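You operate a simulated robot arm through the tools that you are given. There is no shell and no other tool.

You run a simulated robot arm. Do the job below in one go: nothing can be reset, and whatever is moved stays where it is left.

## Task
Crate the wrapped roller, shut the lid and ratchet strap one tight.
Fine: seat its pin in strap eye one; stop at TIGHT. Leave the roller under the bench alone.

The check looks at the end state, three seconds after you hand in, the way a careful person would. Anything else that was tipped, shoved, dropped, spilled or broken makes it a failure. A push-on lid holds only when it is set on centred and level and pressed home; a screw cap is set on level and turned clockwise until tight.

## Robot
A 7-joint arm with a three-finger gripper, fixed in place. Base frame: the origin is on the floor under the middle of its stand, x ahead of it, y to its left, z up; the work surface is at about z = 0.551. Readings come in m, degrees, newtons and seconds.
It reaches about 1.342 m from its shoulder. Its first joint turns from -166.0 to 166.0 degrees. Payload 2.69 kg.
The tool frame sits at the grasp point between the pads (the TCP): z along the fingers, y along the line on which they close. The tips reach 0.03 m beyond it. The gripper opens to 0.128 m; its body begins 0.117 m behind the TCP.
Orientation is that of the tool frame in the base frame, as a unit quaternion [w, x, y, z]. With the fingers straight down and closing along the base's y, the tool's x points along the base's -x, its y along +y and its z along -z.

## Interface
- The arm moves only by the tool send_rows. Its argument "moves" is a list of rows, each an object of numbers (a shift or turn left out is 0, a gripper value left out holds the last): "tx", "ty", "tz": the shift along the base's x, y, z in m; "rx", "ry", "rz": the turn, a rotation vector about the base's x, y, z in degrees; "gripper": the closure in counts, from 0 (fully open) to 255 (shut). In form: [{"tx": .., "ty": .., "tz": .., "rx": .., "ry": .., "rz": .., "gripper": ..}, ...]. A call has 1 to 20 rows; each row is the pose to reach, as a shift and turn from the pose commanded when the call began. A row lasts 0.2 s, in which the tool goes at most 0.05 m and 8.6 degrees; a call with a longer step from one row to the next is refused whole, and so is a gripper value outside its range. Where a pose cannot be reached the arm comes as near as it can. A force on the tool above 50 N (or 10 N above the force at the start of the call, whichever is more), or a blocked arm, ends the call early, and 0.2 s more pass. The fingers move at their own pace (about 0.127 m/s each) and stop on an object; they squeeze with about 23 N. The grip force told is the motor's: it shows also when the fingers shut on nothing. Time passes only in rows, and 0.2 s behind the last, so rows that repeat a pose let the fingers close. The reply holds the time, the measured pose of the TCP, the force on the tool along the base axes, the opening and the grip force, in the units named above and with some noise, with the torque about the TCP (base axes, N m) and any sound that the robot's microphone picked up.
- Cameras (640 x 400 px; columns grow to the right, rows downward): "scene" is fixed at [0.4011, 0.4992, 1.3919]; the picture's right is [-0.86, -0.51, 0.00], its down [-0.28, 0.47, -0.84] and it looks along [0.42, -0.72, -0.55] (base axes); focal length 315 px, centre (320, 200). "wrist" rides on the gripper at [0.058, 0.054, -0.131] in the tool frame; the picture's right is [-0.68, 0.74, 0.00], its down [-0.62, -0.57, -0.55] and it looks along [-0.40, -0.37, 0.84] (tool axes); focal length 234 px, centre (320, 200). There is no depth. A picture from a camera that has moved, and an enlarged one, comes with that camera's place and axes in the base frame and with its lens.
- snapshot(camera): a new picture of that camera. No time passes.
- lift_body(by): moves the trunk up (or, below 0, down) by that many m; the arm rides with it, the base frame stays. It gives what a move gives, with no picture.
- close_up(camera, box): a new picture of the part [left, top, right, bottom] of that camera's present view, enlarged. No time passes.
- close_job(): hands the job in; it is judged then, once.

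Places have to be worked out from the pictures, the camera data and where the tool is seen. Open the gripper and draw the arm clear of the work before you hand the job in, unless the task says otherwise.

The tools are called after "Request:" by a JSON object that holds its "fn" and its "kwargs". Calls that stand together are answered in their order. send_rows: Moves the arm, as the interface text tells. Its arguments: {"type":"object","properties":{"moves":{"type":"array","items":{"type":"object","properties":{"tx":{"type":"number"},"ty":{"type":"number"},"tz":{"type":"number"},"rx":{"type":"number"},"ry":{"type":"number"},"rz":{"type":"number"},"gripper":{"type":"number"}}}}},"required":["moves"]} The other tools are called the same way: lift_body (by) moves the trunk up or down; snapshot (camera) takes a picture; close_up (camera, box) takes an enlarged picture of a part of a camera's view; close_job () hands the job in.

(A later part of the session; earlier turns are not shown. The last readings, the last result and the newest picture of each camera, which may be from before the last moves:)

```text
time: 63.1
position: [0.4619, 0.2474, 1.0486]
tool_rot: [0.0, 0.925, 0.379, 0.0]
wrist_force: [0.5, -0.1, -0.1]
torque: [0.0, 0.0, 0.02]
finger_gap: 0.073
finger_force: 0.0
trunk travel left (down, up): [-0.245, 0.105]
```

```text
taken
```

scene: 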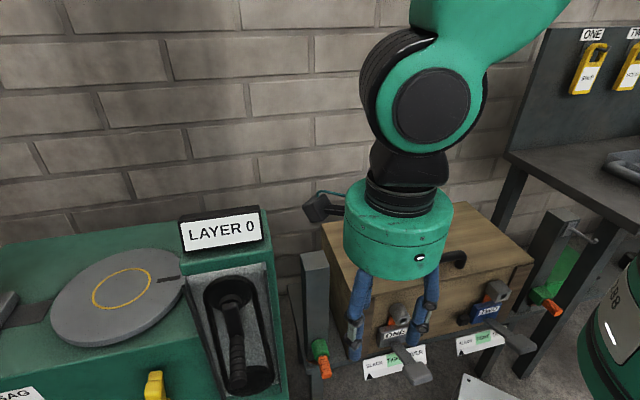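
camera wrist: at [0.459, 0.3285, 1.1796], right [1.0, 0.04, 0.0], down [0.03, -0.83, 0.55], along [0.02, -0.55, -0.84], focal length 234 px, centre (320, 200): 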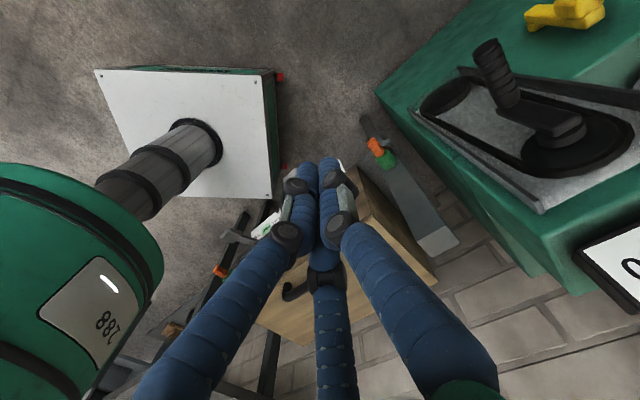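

The half turn worked. Now I tilt the tool toward horizontal (pointing at the crate front) in free air, to 57° first, and look.

Request:
{"fn": "send_rows", "kwargs": {"moves": [{"rx": -5.83, "ry": -5.76}, {"rx": -11.66, "ry": -11.53}, {"rx": -17.49, "ry": -17.29}, {"rx": -23.32, "ry": -23.06}, {"rx": -29.15, "ry": -28.82}, {"rx": -34.98, "ry": -34.59}, {"rx": -40.5, "ry": -40.07}]}}

Request:
{"fn": "snapshot", "kwargs": {"camera": "scene"}}

Request:
{"fn": "snapshot", "kwargs": {"camera": "wrist"}}

```text
time: 64.7
position: [0.4614, 0.2469, 1.0501]
tool_rot: [0.021, 0.925, 0.38, 0.009]
wrist_force: [-0.1, 0.7, -0.2]
torque: [-0.02, 0.03, -0.02]
finger_gap: 0.0727
finger_force: 0.0
out of reach, approached as far as the arm can: row 1, 2, 3, 4, 5, 6, 7
trunk travel left (down, up): [-0.245, 0.105]
```

```text
taken
```

scene: 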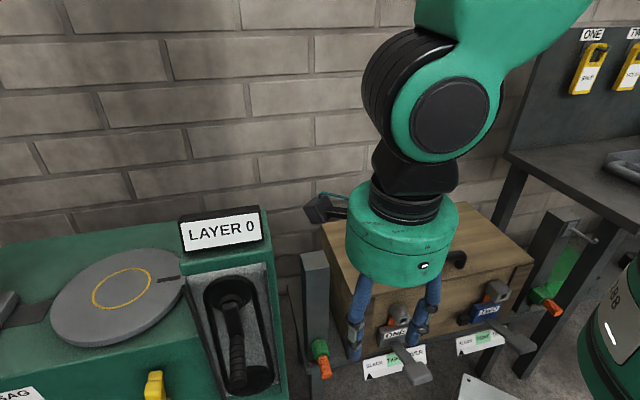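

```text
taken
camera wrist: at [0.5374, 0.2551, 1.1826], right [0.04, -1.0, 0.03], down [-0.85, -0.01, 0.52], along [-0.52, -0.05, -0.85], focal length 234 px, centre (320, 200)
```

wrist: 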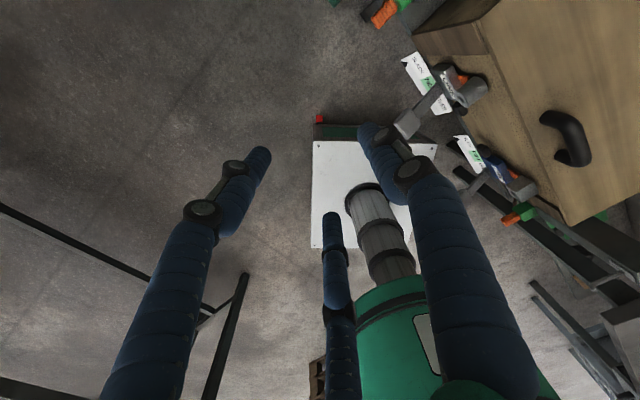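

The arm cannot tilt sideways at this spot. Tilting worked in front of the crate where the tilt lies in the arm's plane, so I move back over there with this orientation and try the tilt again.

Request:
{"fn": "send_rows", "kwargs": {"moves": [{"tx": 0.009, "ty": -0.041}, {"tx": 0.018, "ty": -0.082}, {"tx": 0.026, "ty": -0.123}, {"tx": 0.035, "ty": -0.164}, {"tx": 0.044, "ty": -0.205}, {"tx": 0.052, "ty": -0.246}, {"tx": 0.061, "ty": -0.287}, {"tx": 0.069, "ty": -0.327}]}}

Request:
{"fn": "send_rows", "kwargs": {"moves": [{"rx": -5.83, "ry": -5.76}, {"rx": -11.66, "ry": -11.53}, {"rx": -17.49, "ry": -17.29}, {"rx": -23.32, "ry": -23.06}, {"rx": -29.15, "ry": -28.82}, {"rx": -34.98, "ry": -34.59}, {"rx": -40.5, "ry": -40.07}]}}

Request:
{"fn": "snapshot", "kwargs": {"camera": "scene"}}

```text
time: 66.5
position: [0.5301, -0.0802, 1.0482]
tool_rot: [0.022, 0.925, 0.38, 0.009]
wrist_force: [0.1, -0.3, -0.2]
torque: [-0.04, -0.01, 0.01]
finger_gap: 0.0728
finger_force: 0.0
trunk travel left (down, up): [-0.245, 0.105]
```

```text
time: 68.1
position: [0.5325, -0.0884, 1.0592]
tool_rot: [0.235, 0.894, 0.37, 0.097]
wrist_force: [0.5, 0.6, -0.9]
torque: [-0.01, 0.0, 0.01]
finger_gap: 0.073
finger_force: 0.0
out of reach, approached as far as the arm can: row 4, 5, 6, 7
trunk travel left (down, up): [-0.245, 0.105]
```

```text
taken
```

scene: 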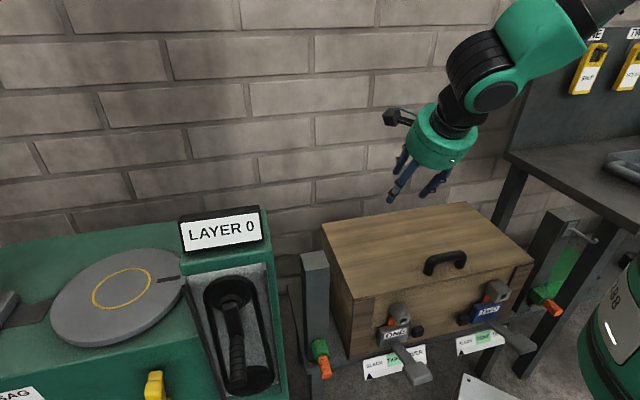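

Tilt stops at ~29° in this roll, so this looks like a wrist-joint limit. I level the tool again and turn the other way round (to a roll where tilting worked, plus 60°), which also puts the camera beside the pin.

Request:
{"fn": "send_rows", "kwargs": {"moves": [{"rx": 5.23, "ry": 5.17}, {"rx": 10.45, "ry": 10.33}, {"rx": 15.68, "ry": 15.5}, {"rx": 20.9, "ry": 20.67}]}}

Request:
{"fn": "send_rows", "kwargs": {"moves": [{"rz": 8}, {"rz": 16}, {"rz": 24}, {"rz": 32}, {"rz": 40}, {"rz": 48}, {"rz": 56}, {"rz": 64}, {"rz": 72}, {"rz": 80}, {"rz": 88}, {"rz": 96}, {"rz": 104}, {"rz": 112}, {"rz": 120}]}}

Request:
{"fn": "send_rows", "kwargs": {"moves": [{"rz": 8}, {"rz": 16}, {"rz": 24}, {"rz": 32}, {"rz": 40}, {"rz": 48}, {"rz": 56}, {"rz": 64}, {"rz": 72}, {"rz": 80}, {"rz": 88}, {"rz": 96}, {"rz": 104}, {"rz": 112}, {"rz": 120}]}}

```text
time: 69.1
position: [0.531, -0.0877, 1.0598]
tool_rot: [-0.002, 0.924, 0.383, 0.001]
wrist_force: [0.0, 0.1, 0.1]
torque: [-0.01, -0.04, 0.0]
finger_gap: 0.0725
finger_force: 0.0
trunk travel left (down, up): [-0.245, 0.105]
```

```text
time: 72.3
position: [0.5307, -0.0873, 1.0592]
tool_rot: [-0.002, 0.13, 0.992, -0.001]
wrist_force: [-0.6, -0.6, -0.8]
torque: [0.01, -0.04, 0.01]
finger_gap: 0.0729
finger_force: 0.2
trunk travel left (down, up): [-0.245, 0.105]
```

```text
time: 75.5
position: [0.5318, -0.0879, 1.0581]
tool_rot: [0.0, 0.794, -0.608, 0.003]
wrist_force: [0.1, -0.8, -0.3]
torque: [0.02, 0.0, 0.01]
finger_gap: 0.0729
finger_force: 0.2
trunk travel left (down, up): [-0.245, 0.105]
```

The turn to the new roll succeeded. Now I try the tilt toward horizontal here.

Request:
{"fn": "send_rows", "kwargs": {"moves": [{"rx": -5.83, "ry": -5.76}, {"rx": -11.66, "ry": -11.53}, {"rx": -17.49, "ry": -17.29}, {"rx": -23.32, "ry": -23.06}, {"rx": -29.15, "ry": -28.82}, {"rx": -34.98, "ry": -34.59}, {"rx": -40.81, "ry": -40.35}, {"rx": -46.64, "ry": -46.12}, {"rx": -52.47, "ry": -51.88}, {"rx": -58.3, "ry": -57.65}, {"rx": -64.0, "ry": -63.27}]}}

Request:
{"fn": "snapshot", "kwargs": {"camera": "scene"}}

Request:
{"fn": "snapshot", "kwargs": {"camera": "wrist"}}

```text
time: 77.9
position: [0.5317, -0.0863, 1.0598]
tool_rot: [0.095, 0.559, -0.43, 0.702]
wrist_force: [0.8, 0.5, 1.6]
torque: [0.04, 0.03, 0.01]
finger_gap: 0.0727
finger_force: 0.1
trunk travel left (down, up): [-0.245, 0.105]
```

```text
taken
```

scene: 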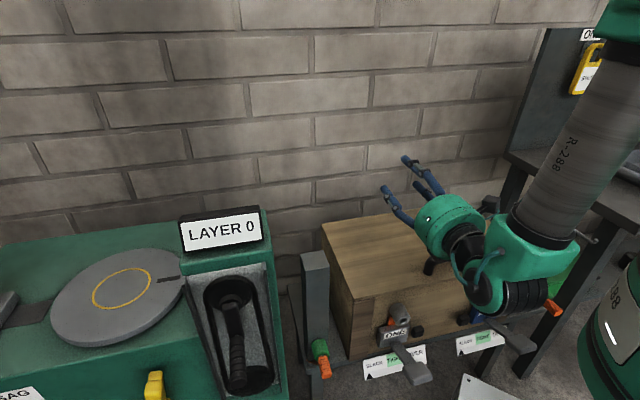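

```text
taken
camera wrist: at [0.3863, -0.0463, 1.0827], right [-0.21, -0.22, -0.95], down [0.18, 0.95, -0.26], along [0.96, -0.23, -0.16], focal length 234 px, centre (320, 200)
```

wrist: 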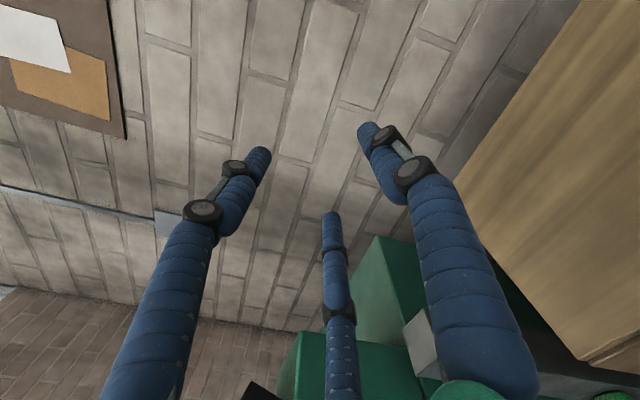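

The tool is now horizontal, pointing at the crate front direction. I shift sideways at this height to in front of the pin's line, keeping the orientation.

Request:
{"fn": "send_rows", "kwargs": {"moves": [{"tx": -0.003, "ty": 0.04}, {"tx": -0.006, "ty": 0.08}, {"tx": -0.009, "ty": 0.12}, {"tx": -0.012, "ty": 0.16}, {"tx": -0.015, "ty": 0.2}, {"tx": -0.017, "ty": 0.24}, {"tx": -0.02, "ty": 0.28}]}}

Request:
{"fn": "snapshot", "kwargs": {"camera": "scene"}}

Request:
{"fn": "snapshot", "kwargs": {"camera": "wrist"}}

```text
time: 79.5
position: [0.5118, 0.1943, 1.0611]
tool_rot: [0.097, 0.56, -0.431, 0.702]
wrist_force: [1.5, -0.3, 0.3]
torque: [0.0, 0.01, 0.01]
finger_gap: 0.0728
finger_force: 0.0
trunk travel left (down, up): [-0.245, 0.105]
```

```text
taken
```

scene: 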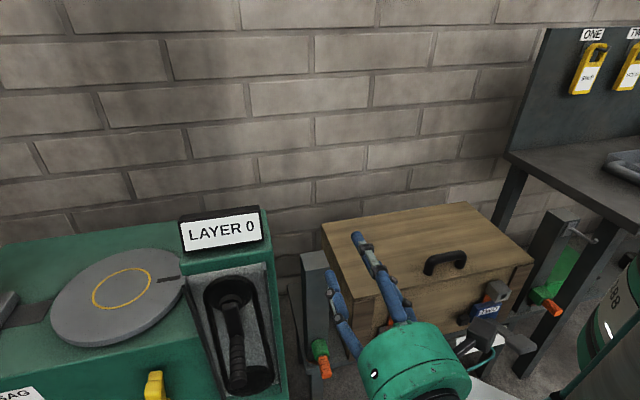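

```text
taken
camera wrist: at [0.3667, 0.2347, 1.0849], right [-0.21, -0.22, -0.95], down [0.18, 0.95, -0.26], along [0.96, -0.23, -0.17], focal length 234 px, centre (320, 200)
```

wrist: 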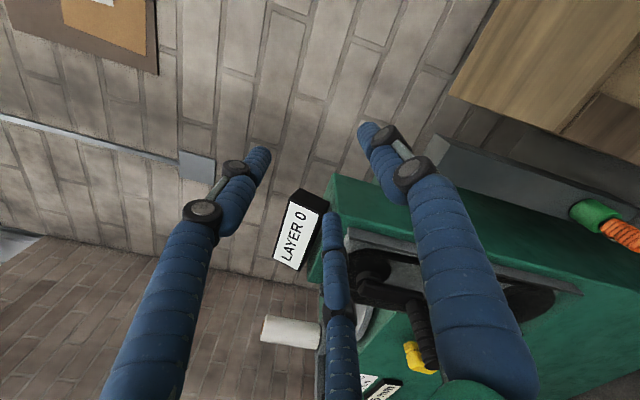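

The pose is reachable here. I lower in front of the pin to z≈0.72 and look again.

Request:
{"fn": "send_rows", "kwargs": {"moves": [{"tx": 0.002, "ty": 0.002, "tz": -0.04}, {"tx": 0.004, "ty": 0.004, "tz": -0.08}, {"tx": 0.006, "ty": 0.006, "tz": -0.12}, {"tx": 0.008, "ty": 0.008, "tz": -0.16}, {"tx": 0.008, "ty": 0.008, "tz": -0.2}, {"tx": 0.008, "ty": 0.008, "tz": -0.24}, {"tx": 0.008, "ty": 0.008, "tz": -0.28}, {"tx": 0.008, "ty": 0.008, "tz": -0.32}, {"tx": 0.008, "ty": 0.008, "tz": -0.34}]}}

Request:
{"fn": "snapshot", "kwargs": {"camera": "scene"}}

Request:
{"fn": "snapshot", "kwargs": {"camera": "wrist"}}

```text
time: 81.5
position: [0.5196, 0.1998, 0.7182]
tool_rot: [0.098, 0.56, -0.43, 0.701]
wrist_force: [0.1, -0.1, 0.1]
torque: [0.0, 0.03, -0.03]
finger_gap: 0.0727
finger_force: 0.0
trunk travel left (down, up): [-0.245, 0.105]
```

```text
taken
```

scene: 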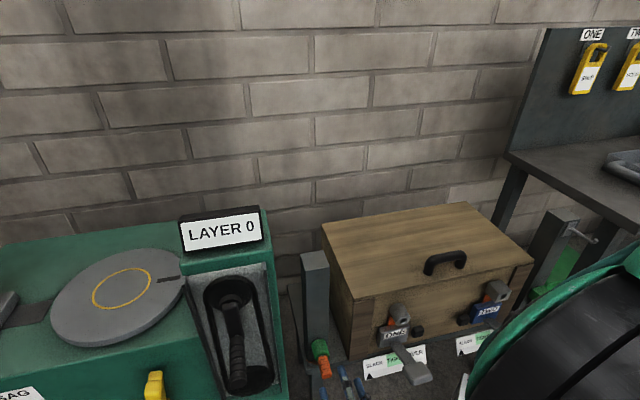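

```text
taken
camera wrist: at [0.3741, 0.2405, 0.7426], right [-0.21, -0.22, -0.95], down [0.18, 0.95, -0.26], along [0.96, -0.23, -0.16], focal length 234 px, centre (320, 200)
```

wrist: 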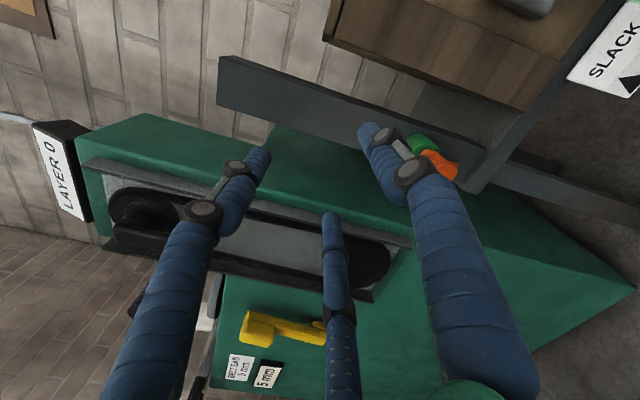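

Position is in line (t≈0.51) and clear. I lower to the pin's height, z≈0.56, still ~9 cm in front of it.

Request:
{"fn": "send_rows", "kwargs": {"moves": [{"tz": -0.04}, {"tz": -0.08}, {"tz": -0.12}, {"tz": -0.158}]}}

Request:
{"fn": "snapshot", "kwargs": {"camera": "wrist"}}

Request:
{"fn": "close_up", "kwargs": {"camera": "scene", "box": [280, 280, 440, 400]}}

```text
time: 82.5
position: [0.5214, 0.2007, 0.5624]
tool_rot: [0.095, 0.56, -0.43, 0.702]
wrist_force: [0.2, -0.1, 2.0]
torque: [0.06, -0.02, -0.1]
finger_gap: 0.0729
finger_force: 0.0
trunk travel left (down, up): [-0.245, 0.105]
```

```text
taken
camera wrist: at [0.3752, 0.241, 0.5867], right [-0.21, -0.21, -0.95], down [0.18, 0.95, -0.25], along [0.96, -0.23, -0.16], focal length 234 px, centre (320, 200)
```

wrist: 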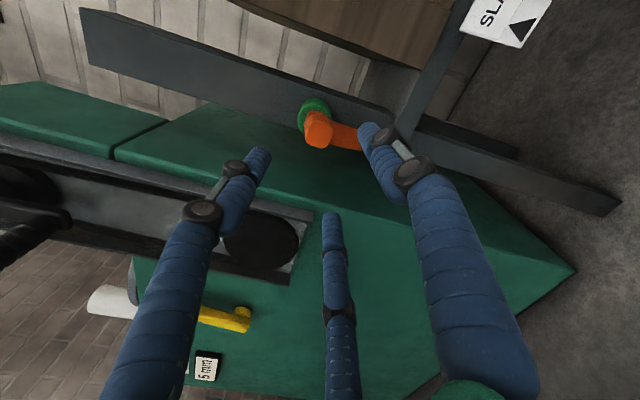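

```text
3.33 times, centred on (360, 340) of scene
camera zoom: at [0.4011, 0.4992, 1.3919], right [-0.86, -0.51, 0.0], down [-0.28, 0.47, -0.84], along [0.42, -0.72, -0.55], focal length 1050 px, centre (187, -267)
```

zoom: 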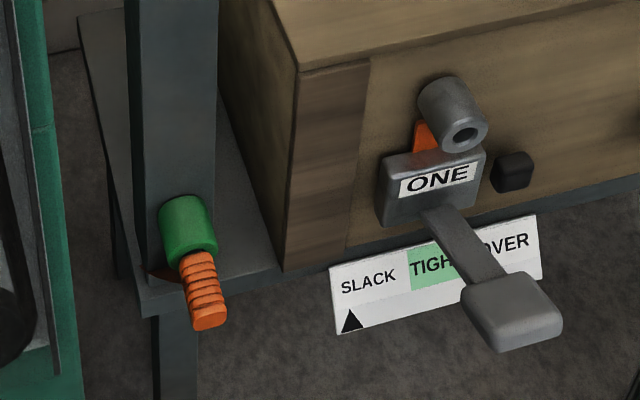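

There seems to be an orange extension below the pin – possibly strap webbing. I enlarge to understand it.

Request:
{"fn": "close_up", "kwargs": {"camera": "wrist", "box": [260, 60, 420, 180]}}

Request:
{"fn": "close_up", "kwargs": {"camera": "scene", "box": [300, 320, 350, 395]}}

```text
3.33 times, centred on (340, 120) of wrist
camera zoom: at [0.3752, 0.241, 0.5867], right [-0.21, -0.21, -0.95], down [0.18, 0.95, -0.25], along [0.96, -0.23, -0.16], focal length 781 px, centre (253, 467)
```

zoom: 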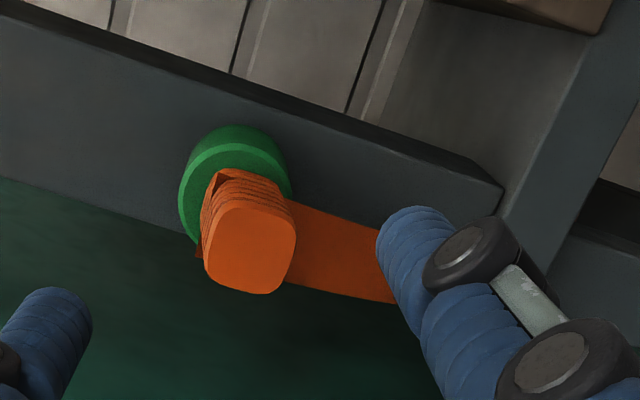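

```text
5.33 times, centred on (325, 358) of scene
camera zoom: at [0.4011, 0.4992, 1.3919], right [-0.86, -0.51, 0.0], down [-0.28, 0.47, -0.84], along [0.42, -0.72, -0.55], focal length 1680 px, centre (293, -640)
```

zoom: 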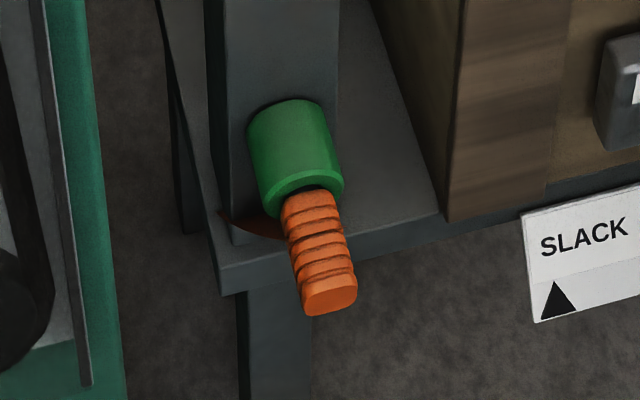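

The pin's handle is within ~2 mm of the tool axis, and the strap webbing hangs from its base behind. I advance along the axis in steps so the fingertips surround the orange grip but stop short of the green cup.

Request:
{"fn": "send_rows", "kwargs": {"moves": [{"tx": 0.0176, "ty": -0.0178, "tz": 0.0}, {"tx": 0.0352, "ty": -0.0356, "tz": 0.0}, {"tx": 0.0527, "ty": -0.0533, "tz": 0.0}]}}

Request:
{"fn": "snapshot", "kwargs": {"camera": "wrist"}}

Request:
{"fn": "close_up", "kwargs": {"camera": "scene", "box": [280, 300, 400, 400]}}

```text
time: 83.3
position: [0.5732, 0.1452, 0.5618]
tool_rot: [0.097, 0.56, -0.43, 0.702]
wrist_force: [-0.1, -0.9, 0.7]
torque: [0.02, -0.01, -0.06]
finger_gap: 0.0725
finger_force: 0.1
trunk travel left (down, up): [-0.245, 0.105]
```

```text
taken
camera wrist: at [0.4263, 0.1866, 0.5864], right [-0.21, -0.22, -0.95], down [0.18, 0.95, -0.26], along [0.96, -0.23, -0.16], focal length 234 px, centre (320, 200)
```

wrist: 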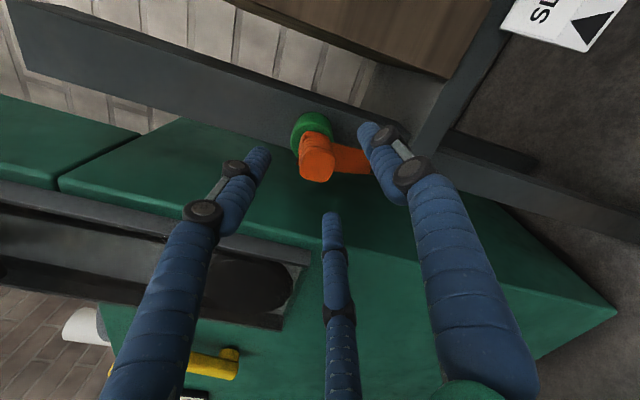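

```text
4.00 times, centred on (340, 350) of scene
camera zoom: at [0.4011, 0.4992, 1.3919], right [-0.86, -0.51, 0.0], down [-0.28, 0.47, -0.84], along [0.42, -0.72, -0.55], focal length 1260 px, centre (240, -400)
```

zoom: 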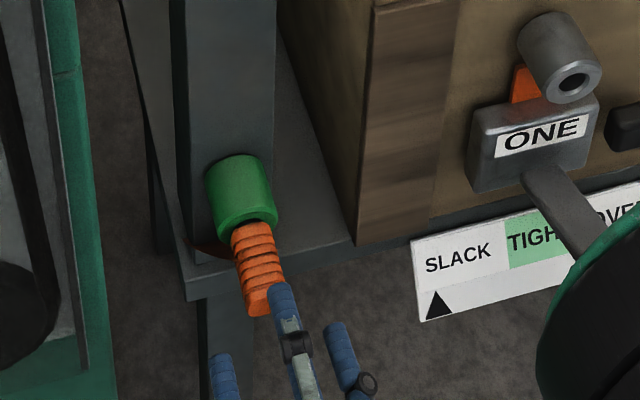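

Alignment stays within ~2–3 mm. I advance 38 mm more so the fingertips lie around the grip, then check before closing.

Request:
{"fn": "send_rows", "kwargs": {"moves": [{"tx": 0.0134, "ty": -0.0135}, {"tx": 0.0267, "ty": -0.027}]}}

Request:
{"fn": "snapshot", "kwargs": {"camera": "wrist"}}

Request:
{"fn": "close_up", "kwargs": {"camera": "scene", "box": [280, 300, 400, 400]}}

```text
time: 83.9
position: [0.6001, 0.1213, 0.5607]
tool_rot: [0.097, 0.56, -0.43, 0.702]
wrist_force: [0.5, 0.3, 0.7]
torque: [0.06, 0.0, -0.01]
finger_gap: 0.0729
finger_force: 0.0
trunk travel left (down, up): [-0.245, 0.105]
```

```text
taken
camera wrist: at [0.454, 0.1612, 0.5848], right [-0.21, -0.22, -0.95], down [0.18, 0.95, -0.26], along [0.96, -0.23, -0.16], focal length 234 px, centre (320, 200)
```

wrist: 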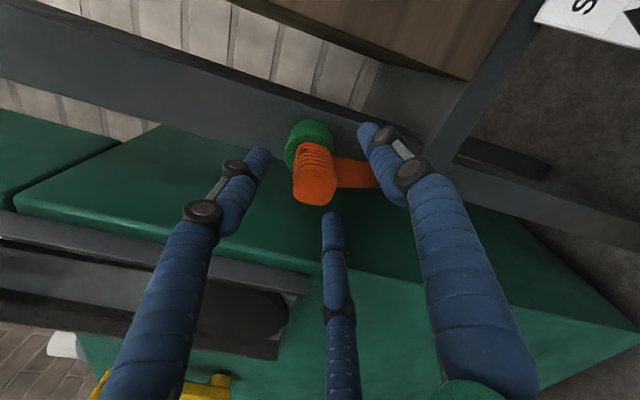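

```text
4.00 times, centred on (340, 350) of scene
camera zoom: at [0.4011, 0.4992, 1.3919], right [-0.86, -0.51, 0.0], down [-0.28, 0.47, -0.84], along [0.42, -0.72, -0.55], focal length 1260 px, centre (240, -400)
```

zoom: 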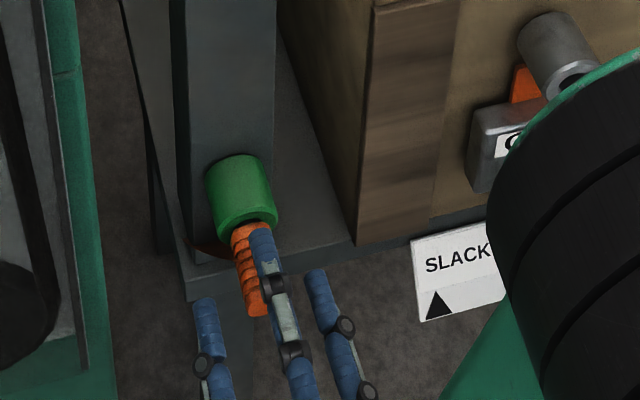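

The tip depth looks right (just short of the green cup) and the pin sits ~4 mm above the axis. I raise 3 mm and close the fingers on the grip.

Request:
{"fn": "send_rows", "kwargs": {"moves": [{"tz": 0.0035}, {"tz": 0.0035, "gripper": 255}, {"tz": 0.0035, "gripper": 255}, {"tz": 0.0035, "gripper": 255}, {"tz": 0.0035, "gripper": 255}]}}

Request:
{"fn": "snapshot", "kwargs": {"camera": "wrist"}}

Request:
{"fn": "close_up", "kwargs": {"camera": "scene", "box": [280, 300, 400, 400]}}

```text
time: 85.1
position: [0.6001, 0.1202, 0.5644]
tool_rot: [0.097, 0.56, -0.43, 0.701]
wrist_force: [-0.8, 0.8, -0.8]
torque: [0.03, 0.09, 0.01]
finger_gap: 0.0335
finger_force: 23.2
trunk travel left (down, up): [-0.245, 0.105]
```

```text
taken
camera wrist: at [0.454, 0.161, 0.5881], right [-0.21, -0.22, -0.95], down [0.18, 0.95, -0.26], along [0.96, -0.23, -0.16], focal length 234 px, centre (320, 200)
```

wrist: 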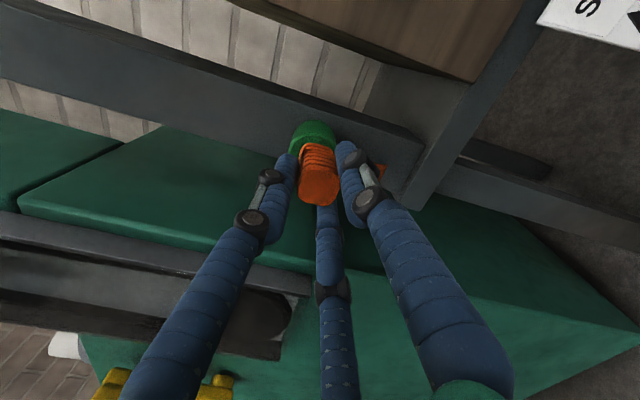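

```text
4.00 times, centred on (340, 350) of scene
camera zoom: at [0.4011, 0.4992, 1.3919], right [-0.86, -0.51, 0.0], down [-0.28, 0.47, -0.84], along [0.42, -0.72, -0.55], focal length 1260 px, centre (240, -400)
```

zoom: 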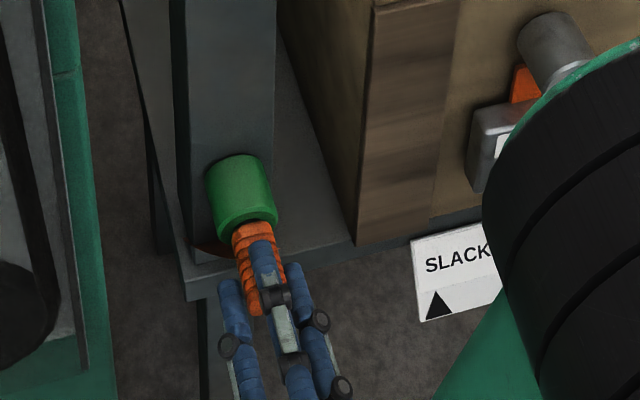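

Gripped firmly (gap 33.5 mm) with almost no side force. I pull straight out along the pin's axis, slowly.

Request:
{"fn": "send_rows", "kwargs": {"moves": [{"tx": -0.007, "ty": 0.0071}, {"tx": -0.014, "ty": 0.0142}, {"tx": -0.0211, "ty": 0.0213}]}}

Request:
{"fn": "snapshot", "kwargs": {"camera": "wrist"}}

Request:
{"fn": "close_up", "kwargs": {"camera": "scene", "box": [280, 300, 400, 400]}}

```text
time: 85.9
position: [0.5775, 0.1429, 0.5629]
tool_rot: [0.096, 0.56, -0.429, 0.702]
wrist_force: [0.0, 0.4, -0.3]
torque: [0.05, 0.01, -0.02]
finger_gap: 0.0335
finger_force: 23.1
trunk travel left (down, up): [-0.245, 0.105]
```

```text
taken
camera wrist: at [0.4328, 0.1832, 0.588], right [-0.21, -0.22, -0.95], down [0.18, 0.95, -0.26], along [0.96, -0.23, -0.16], focal length 234 px, centre (320, 200)
```

wrist: 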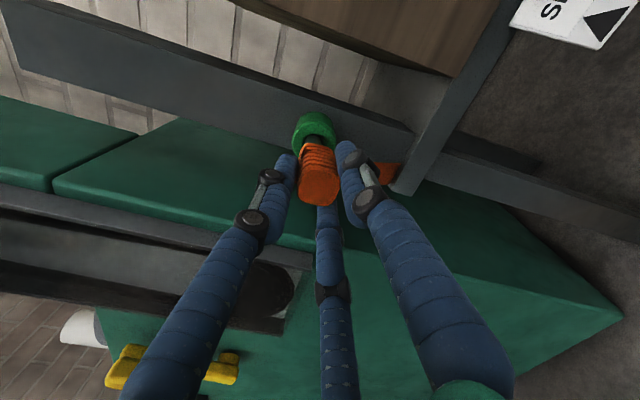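

```text
4.00 times, centred on (340, 350) of scene
camera zoom: at [0.4011, 0.4992, 1.3919], right [-0.86, -0.51, 0.0], down [-0.28, 0.47, -0.84], along [0.42, -0.72, -0.55], focal length 1260 px, centre (240, -400)
```

zoom: 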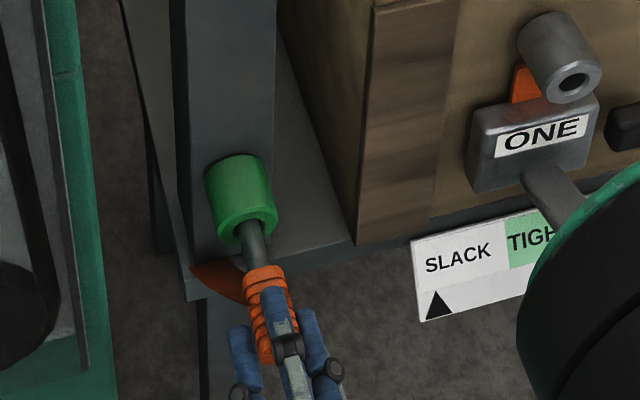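

The pin is sliding out, showing a grey shaft, with no resistance. I keep pulling along the axis.

Request:
{"fn": "send_rows", "kwargs": {"moves": [{"tx": -0.0105, "ty": 0.0107}, {"tx": -0.0211, "ty": 0.0213}, {"tx": -0.0316, "ty": 0.032}, {"tx": -0.0422, "ty": 0.0427}]}}

Request:
{"fn": "snapshot", "kwargs": {"camera": "wrist"}}

Request:
{"fn": "close_up", "kwargs": {"camera": "scene", "box": [280, 300, 400, 400]}}

```text
time: 86.9
position: [0.5365, 0.185, 0.5633]
tool_rot: [0.097, 0.56, -0.43, 0.701]
wrist_force: [-0.1, -0.2, -0.7]
torque: [0.01, 0.04, -0.02]
finger_gap: 0.0333
finger_force: 22.8
trunk travel left (down, up): [-0.245, 0.105]
```

```text
taken
camera wrist: at [0.3902, 0.2254, 0.5884], right [-0.21, -0.22, -0.95], down [0.18, 0.95, -0.26], along [0.96, -0.23, -0.16], focal length 234 px, centre (320, 200)
```

wrist: 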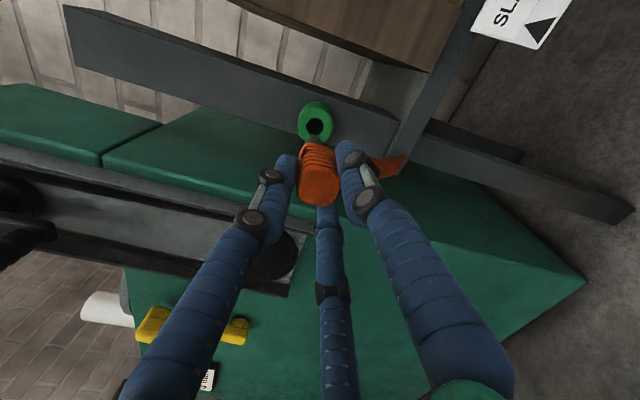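

```text
4.00 times, centred on (340, 350) of scene
camera zoom: at [0.4011, 0.4992, 1.3919], right [-0.86, -0.51, 0.0], down [-0.28, 0.47, -0.84], along [0.42, -0.72, -0.55], focal length 1260 px, centre (240, -400)
```

zoom: 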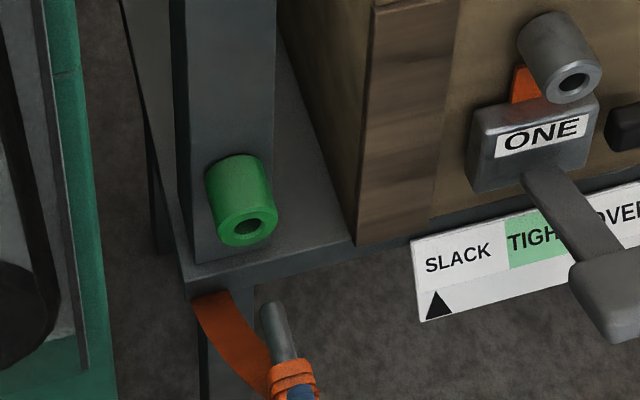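

The pin is out: a grey shaft ~46 mm long, tip ~88 mm ahead of the TCP, with the strap trailing. I back off, rise and move in front of eye one (estimated at (0.470,−0.052,0.68)) while keeping the orientation.

Request:
{"fn": "send_rows", "kwargs": {"moves": [{"tx": -0.012, "ty": 0.012, "tz": 0.015}, {"tx": -0.022, "ty": 0.02, "tz": 0.04}, {"tx": -0.042, "ty": 0.01, "tz": 0.07}, {"tx": -0.064, "ty": -0.012, "tz": 0.095}, {"tx": -0.086, "ty": -0.036, "tz": 0.115}, {"tx": -0.108, "ty": -0.06, "tz": 0.13}, {"tx": -0.13, "ty": -0.085, "tz": 0.14}, {"tx": -0.15, "ty": -0.109, "tz": 0.145}, {"tx": -0.17, "ty": -0.132, "tz": 0.15}]}}

Request:
{"fn": "snapshot", "kwargs": {"camera": "wrist"}}

Request:
{"fn": "snapshot", "kwargs": {"camera": "scene"}}

```text
time: 88.9
position: [0.3651, 0.0535, 0.7143]
tool_rot: [0.097, 0.56, -0.43, 0.701]
wrist_force: [0.3, 0.8, -1.8]
torque: [0.05, 0.05, 0.0]
finger_gap: 0.0334
finger_force: 23.1
trunk travel left (down, up): [-0.245, 0.105]
```

```text
taken
camera wrist: at [0.2189, 0.0931, 0.7389], right [-0.21, -0.22, -0.95], down [0.18, 0.95, -0.26], along [0.96, -0.23, -0.16], focal length 234 px, centre (320, 200)
```

wrist: 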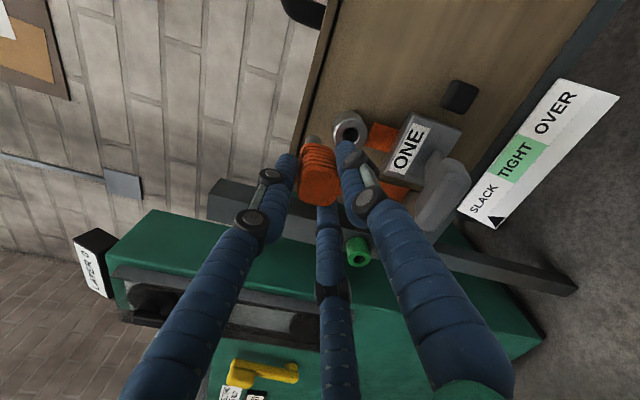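

```text
taken
```

scene: 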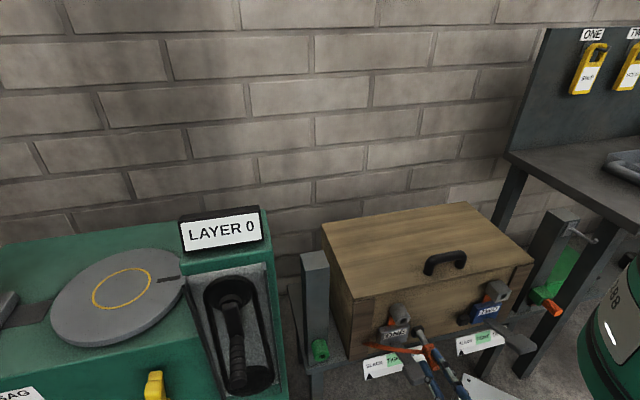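

Reached. Both the pin tip and the eye show in the wrist view. I enlarge both views to measure the offset.

Request:
{"fn": "close_up", "kwargs": {"camera": "wrist", "box": [270, 90, 430, 210]}}

Request:
{"fn": "close_up", "kwargs": {"camera": "scene", "box": [370, 290, 470, 400]}}

```text
3.33 times, centred on (350, 150) of wrist
camera zoom: at [0.2189, 0.0931, 0.7389], right [-0.21, -0.22, -0.95], down [0.18, 0.95, -0.26], along [0.96, -0.23, -0.16], focal length 781 px, centre (220, 367)
```

zoom: 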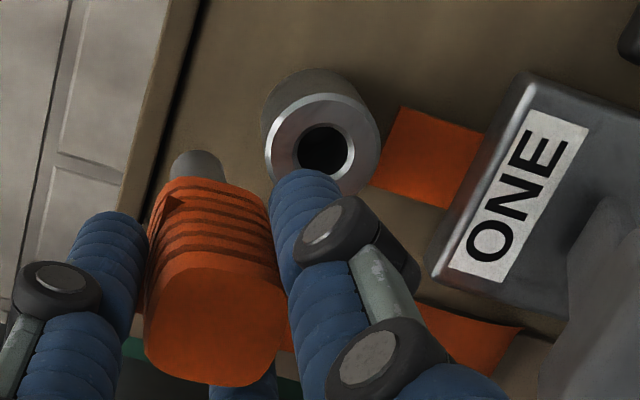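

```text
3.64 times, centred on (420, 345) of scene
camera zoom: at [0.4011, 0.4992, 1.3919], right [-0.86, -0.51, 0.0], down [-0.28, 0.47, -0.84], along [0.42, -0.72, -0.55], focal length 1145 px, centre (-44, -327)
```

zoom: 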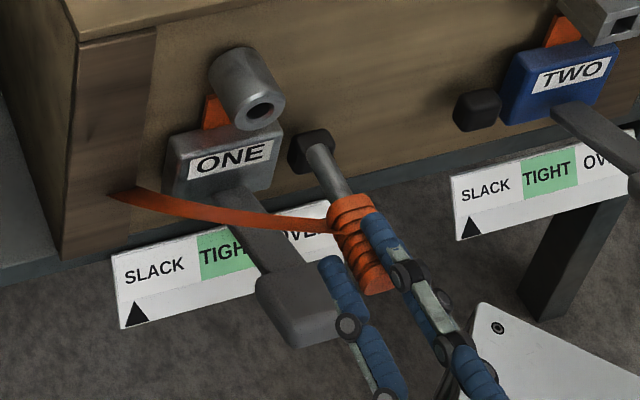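

I can see strap, pin and eye clearly. I take stronger enlargements to measure the pin tip and eye centre precisely.

Request:
{"fn": "close_up", "kwargs": {"camera": "wrist", "box": [295, 110, 375, 160]}}

Request:
{"fn": "close_up", "kwargs": {"camera": "scene", "box": [395, 305, 443, 335]}}

Request:
{"fn": "close_up", "kwargs": {"camera": "scene", "box": [405, 320, 453, 380]}}

```text
8.00 times, centred on (335, 135) of wrist
camera zoom: at [0.2189, 0.0931, 0.7389], right [-0.21, -0.22, -0.95], down [0.18, 0.95, -0.26], along [0.96, -0.23, -0.16], focal length 1873 px, centre (200, 720)
```

zoom: 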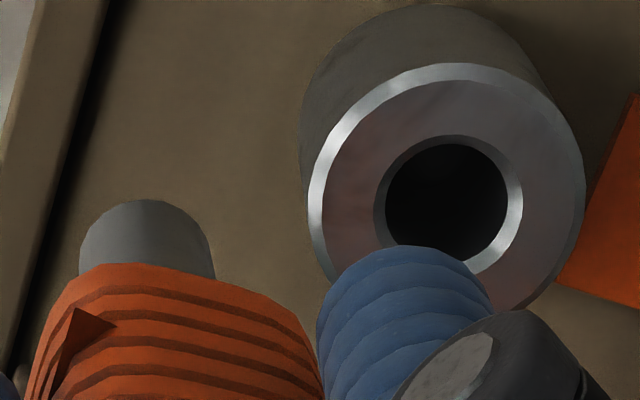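

```text
13.33 times, centred on (419, 320) of scene
camera zoom: at [0.4011, 0.4992, 1.3919], right [-0.86, -0.51, 0.0], down [-0.28, 0.47, -0.84], along [0.42, -0.72, -0.55], focal length 4199 px, centre (-1000, -1400)
```

zoom: 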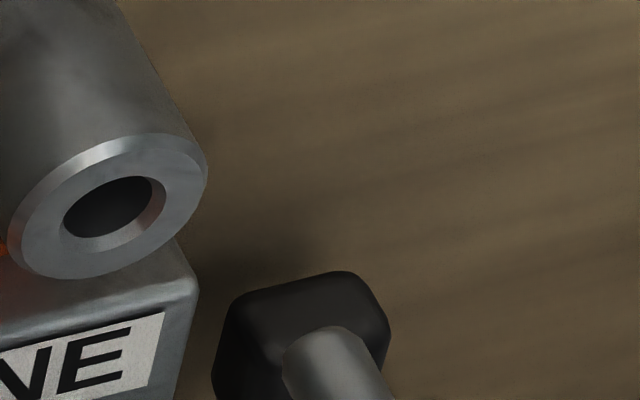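

```text
6.67 times, centred on (429, 350) of scene
camera zoom: at [0.4011, 0.4992, 1.3919], right [-0.86, -0.51, 0.0], down [-0.28, 0.47, -0.84], along [0.42, -0.72, -0.55], focal length 2100 px, centre (-407, -800)
```

zoom: 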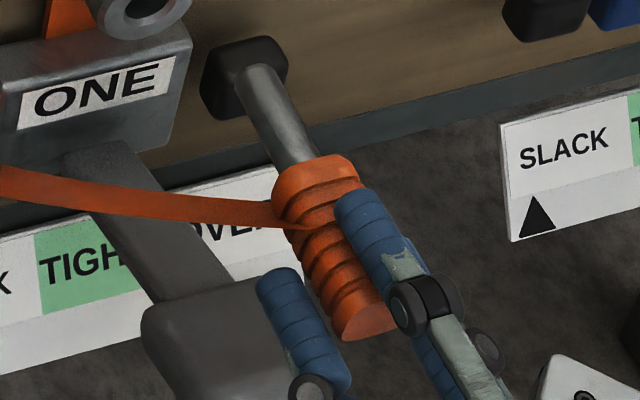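

Measured: hole centre ≈ (n −0.3715, t 0.295, z 0.676), hole Ø≈19 mm with a chamfer, pin Ø≈16 mm; the pin tip is 46 mm too high and tilted up ~2.8°. I lower, level the pin and close the gap to ~2 cm, then re-measure.

Request:
{"fn": "send_rows", "kwargs": {"moves": [{"tz": -0.015, "rx": 0.7, "ry": 0.7}, {"tz": -0.03, "rx": 1.4, "ry": 1.38}, {"tz": -0.0416, "rx": 1.99, "ry": 1.97}, {"tx": 0.0105, "ty": -0.0107, "tz": -0.0416, "rx": 1.99, "ry": 1.97}, {"tx": 0.0211, "ty": -0.0213, "tz": -0.0416, "rx": 1.99, "ry": 1.97}, {"tx": 0.0316, "ty": -0.032, "tz": -0.0416, "rx": 1.99, "ry": 1.97}]}}

Request:
{"fn": "close_up", "kwargs": {"camera": "wrist", "box": [270, 90, 370, 210]}}

Request:
{"fn": "close_up", "kwargs": {"camera": "scene", "box": [385, 300, 465, 380]}}

Request:
{"fn": "snapshot", "kwargs": {"camera": "wrist"}}

```text
time: 90.3
position: [0.3987, 0.0209, 0.6714]
tool_rot: [0.093, 0.574, -0.44, 0.684]
wrist_force: [0.2, 0.4, -1.5]
torque: [0.05, 0.03, -0.01]
finger_gap: 0.0333
finger_force: 23.0
trunk travel left (down, up): [-0.245, 0.105]
```

```text
3.33 times, centred on (320, 150) of wrist
camera zoom: at [0.2528, 0.0608, 0.7024], right [-0.25, -0.18, -0.95], down [0.17, 0.96, -0.23], along [0.95, -0.22, -0.2], focal length 781 px, centre (320, 367)
```

zoom: 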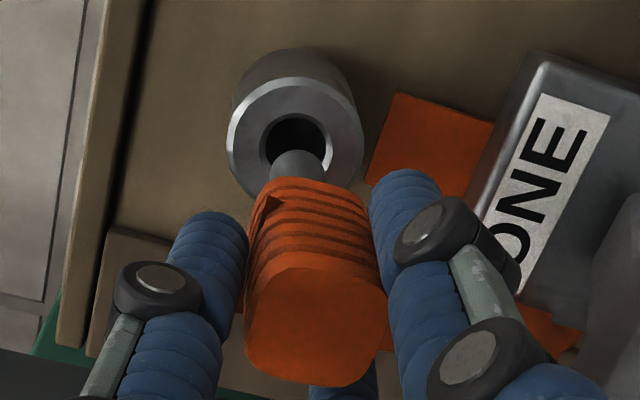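

```text
5.00 times, centred on (425, 340) of scene
camera zoom: at [0.4011, 0.4992, 1.3919], right [-0.86, -0.51, 0.0], down [-0.28, 0.47, -0.84], along [0.42, -0.72, -0.55], focal length 1575 px, centre (-205, -500)
```

zoom: 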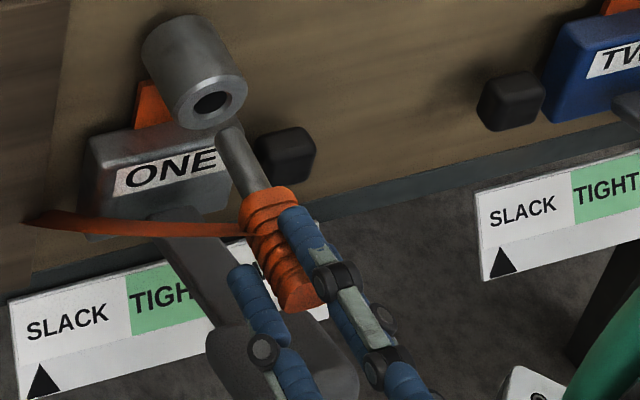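

```text
taken
camera wrist: at [0.2528, 0.0608, 0.7024], right [-0.25, -0.18, -0.95], down [0.17, 0.96, -0.23], along [0.95, -0.22, -0.2], focal length 234 px, centre (320, 200)
```

wrist: 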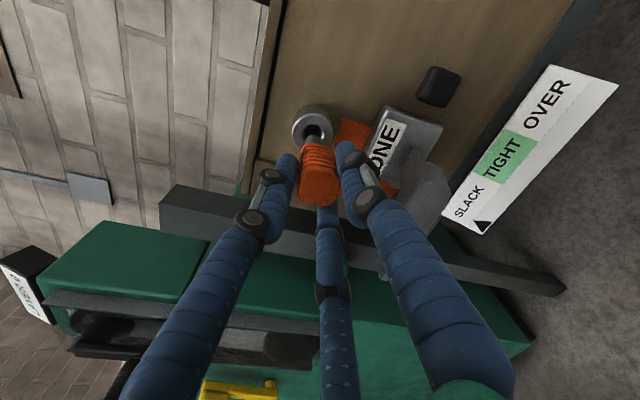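

The tip is now close to the hole. I take high zooms of both views to check alignment.

Request:
{"fn": "close_up", "kwargs": {"camera": "wrist", "box": [280, 95, 360, 145]}}

Request:
{"fn": "close_up", "kwargs": {"camera": "scene", "box": [395, 305, 443, 335]}}

```text
8.00 times, centred on (320, 120) of wrist
camera zoom: at [0.2528, 0.0608, 0.7024], right [-0.25, -0.18, -0.95], down [0.17, 0.96, -0.23], along [0.95, -0.22, -0.2], focal length 1873 px, centre (320, 840)
```

zoom: 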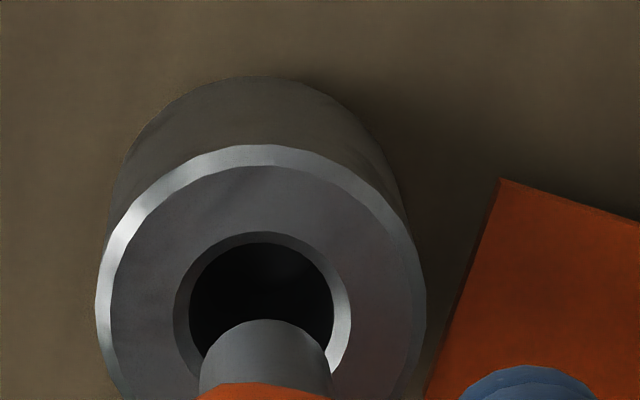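

```text
13.33 times, centred on (419, 320) of scene
camera zoom: at [0.4011, 0.4992, 1.3919], right [-0.86, -0.51, 0.0], down [-0.28, 0.47, -0.84], along [0.42, -0.72, -0.55], focal length 4199 px, centre (-1000, -1400)
```

zoom: 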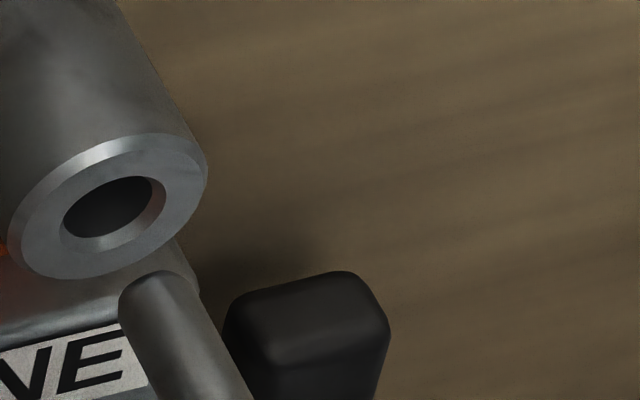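

The tip is within ~2 mm of the hole axis (only −1.8 mm needed along the crate's length). I apply that and advance 2 cm toward the hole in small steps, watching the force.

Request:
{"fn": "send_rows", "kwargs": {"moves": [{"tx": -0.0013, "ty": -0.0013}, {"tx": 0.0035, "ty": -0.0062}, {"tx": 0.0085, "ty": -0.0113}, {"tx": 0.0128, "ty": -0.0155}]}}

Request:
{"fn": "close_up", "kwargs": {"camera": "wrist", "box": [280, 95, 360, 145]}}

Request:
{"fn": "close_up", "kwargs": {"camera": "scene", "box": [385, 300, 449, 340]}}

```text
time: 91.3
position: [0.409, 0.0043, 0.6725]
tool_rot: [0.093, 0.574, -0.44, 0.684]
wrist_force: [0.4, 0.0, -1.2]
torque: [0.06, 0.07, -0.03]
finger_gap: 0.0336
finger_force: 23.3
trunk travel left (down, up): [-0.245, 0.105]
```

```text
8.00 times, centred on (320, 120) of wrist
camera zoom: at [0.2647, 0.0448, 0.7026], right [-0.25, -0.18, -0.95], down [0.17, 0.96, -0.23], along [0.95, -0.22, -0.21], focal length 1873 px, centre (320, 840)
```

zoom: 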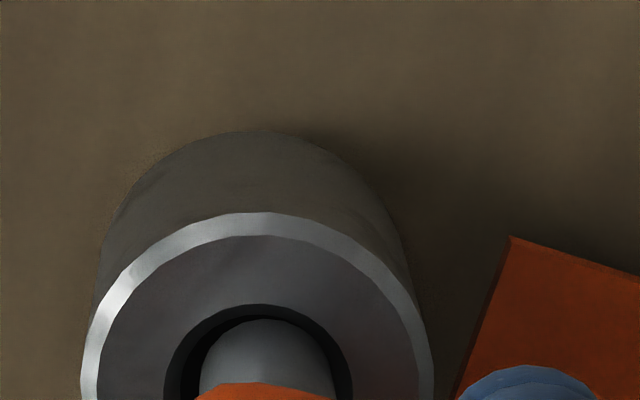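

```text
10.00 times, centred on (417, 320) of scene
camera zoom: at [0.4011, 0.4992, 1.3919], right [-0.86, -0.51, 0.0], down [-0.28, 0.47, -0.84], along [0.42, -0.72, -0.55], focal length 3149 px, centre (-650, -1000)
```

zoom: 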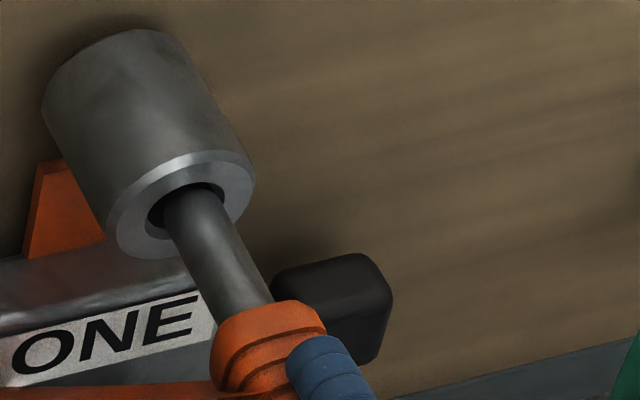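

The tip is at the hole's mouth without contact. I zoom in more to judge the residual offset.

Request:
{"fn": "close_up", "kwargs": {"camera": "scene", "box": [393, 308, 425, 332]}}

Request:
{"fn": "close_up", "kwargs": {"camera": "wrist", "box": [288, 118, 338, 158]}}

```text
16.00 times, centred on (409, 320) of scene
camera zoom: at [0.4011, 0.4992, 1.3919], right [-0.86, -0.51, 0.0], down [-0.28, 0.47, -0.84], along [0.42, -0.72, -0.55], focal length 5039 px, centre (-1104, -1720)
```

zoom: 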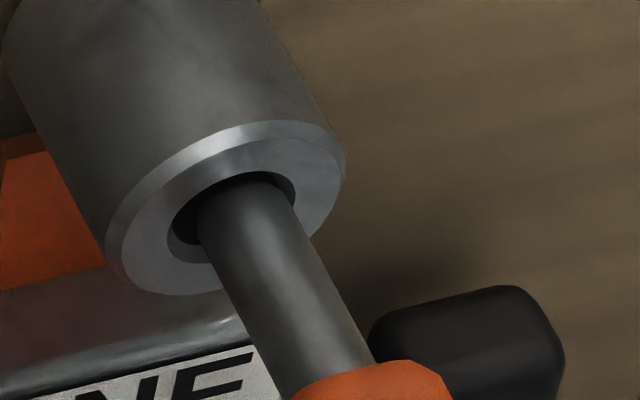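

```text
10.00 times, centred on (313, 138) of wrist
camera zoom: at [0.2647, 0.0448, 0.7026], right [-0.25, -0.18, -0.95], down [0.17, 0.96, -0.23], along [0.95, -0.22, -0.21], focal length 2342 px, centre (390, 820)
```

zoom: 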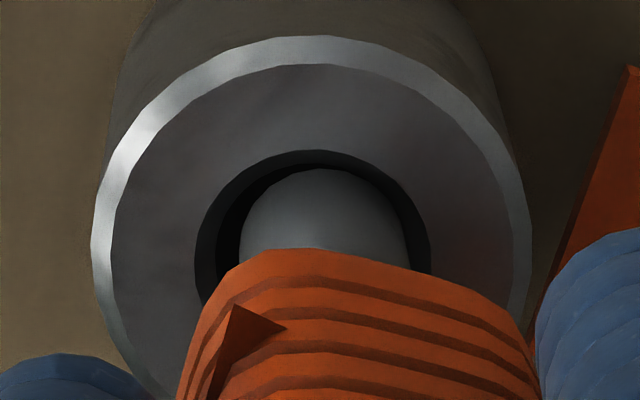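

The shaft is ~2.5 mm too far right (−t) relative to the hole. I correct by +2.4 mm along t and +0.5 mm up, then re-check.

Request:
{"fn": "send_rows", "kwargs": {"moves": [{"tx": 0.0017, "ty": 0.0017, "tz": 0.0005}, {"tx": 0.0017, "ty": 0.0017, "tz": 0.0005}]}}

Request:
{"fn": "close_up", "kwargs": {"camera": "scene", "box": [393, 308, 425, 332]}}

Request:
{"fn": "close_up", "kwargs": {"camera": "wrist", "box": [288, 118, 338, 158]}}

```text
time: 91.9
position: [0.4124, 0.007, 0.6724]
tool_rot: [0.094, 0.574, -0.441, 0.684]
wrist_force: [-0.2, 0.3, -0.7]
torque: [0.05, 0.07, -0.02]
finger_gap: 0.0334
finger_force: 22.5
trunk travel left (down, up): [-0.245, 0.105]
```

```text
16.00 times, centred on (409, 320) of scene
camera zoom: at [0.4011, 0.4992, 1.3919], right [-0.86, -0.51, 0.0], down [-0.28, 0.47, -0.84], along [0.42, -0.72, -0.55], focal length 5039 px, centre (-1104, -1720)
```

zoom: 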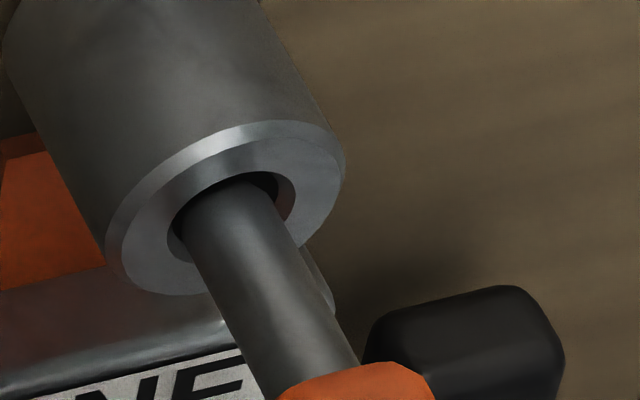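

```text
10.00 times, centred on (313, 138) of wrist
camera zoom: at [0.2667, 0.047, 0.7032], right [-0.25, -0.18, -0.95], down [0.17, 0.96, -0.23], along [0.95, -0.22, -0.21], focal length 2342 px, centre (390, 820)
```

zoom: 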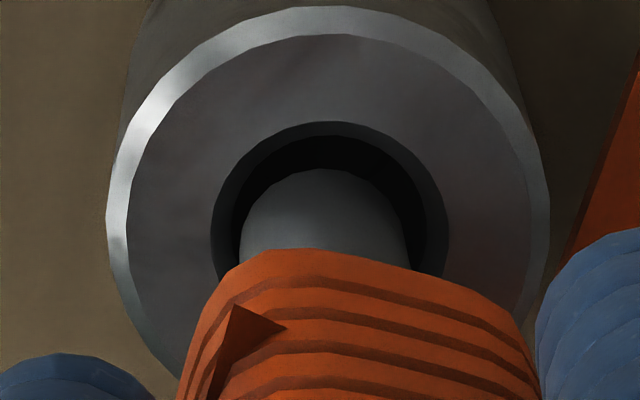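

Now nearly concentric (about 0.8 mm left). I correct by −0.8 mm and advance 10 mm along the axis in small steps.

Request:
{"fn": "send_rows", "kwargs": {"moves": [{"tx": -0.0006, "ty": -0.0006}, {"tx": 0.0029, "ty": -0.0042}, {"tx": 0.0064, "ty": -0.0077}]}}

Request:
{"fn": "close_up", "kwargs": {"camera": "scene", "box": [393, 308, 425, 332]}}

Request:
{"fn": "close_up", "kwargs": {"camera": "wrist", "box": [288, 118, 338, 158]}}

```text
time: 92.7
position: [0.4194, 0.0006, 0.6736]
tool_rot: [0.093, 0.574, -0.44, 0.684]
wrist_force: [0.6, -0.5, -1.9]
torque: [0.06, 0.04, 0.02]
finger_gap: 0.0335
finger_force: 23.2
trunk travel left (down, up): [-0.245, 0.105]
```

```text
16.00 times, centred on (409, 320) of scene
camera zoom: at [0.4011, 0.4992, 1.3919], right [-0.86, -0.51, 0.0], down [-0.28, 0.47, -0.84], along [0.42, -0.72, -0.55], focal length 5039 px, centre (-1104, -1720)
```

zoom: 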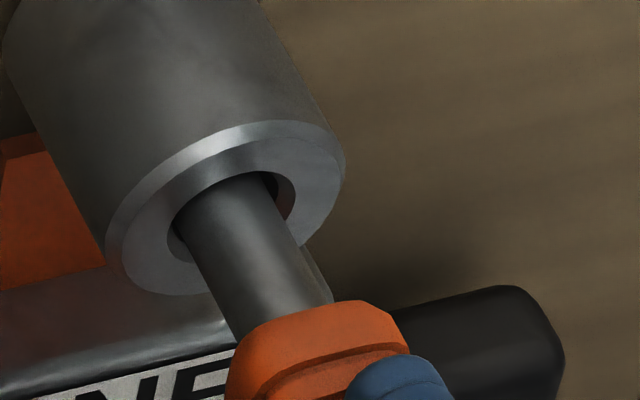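

```text
10.00 times, centred on (313, 138) of wrist
camera zoom: at [0.2742, 0.0394, 0.7042], right [-0.25, -0.18, -0.95], down [0.17, 0.96, -0.23], along [0.95, -0.22, -0.21], focal length 2342 px, centre (390, 820)
```

zoom: 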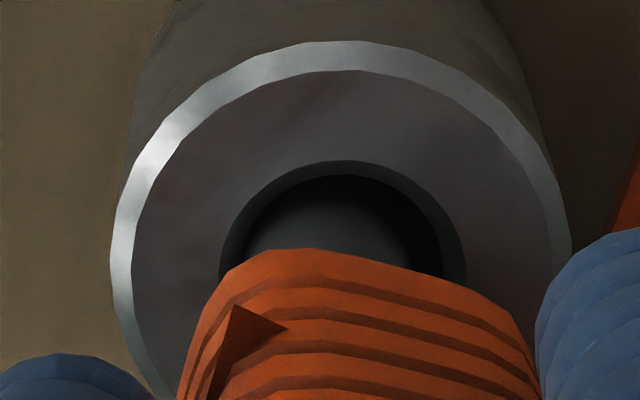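

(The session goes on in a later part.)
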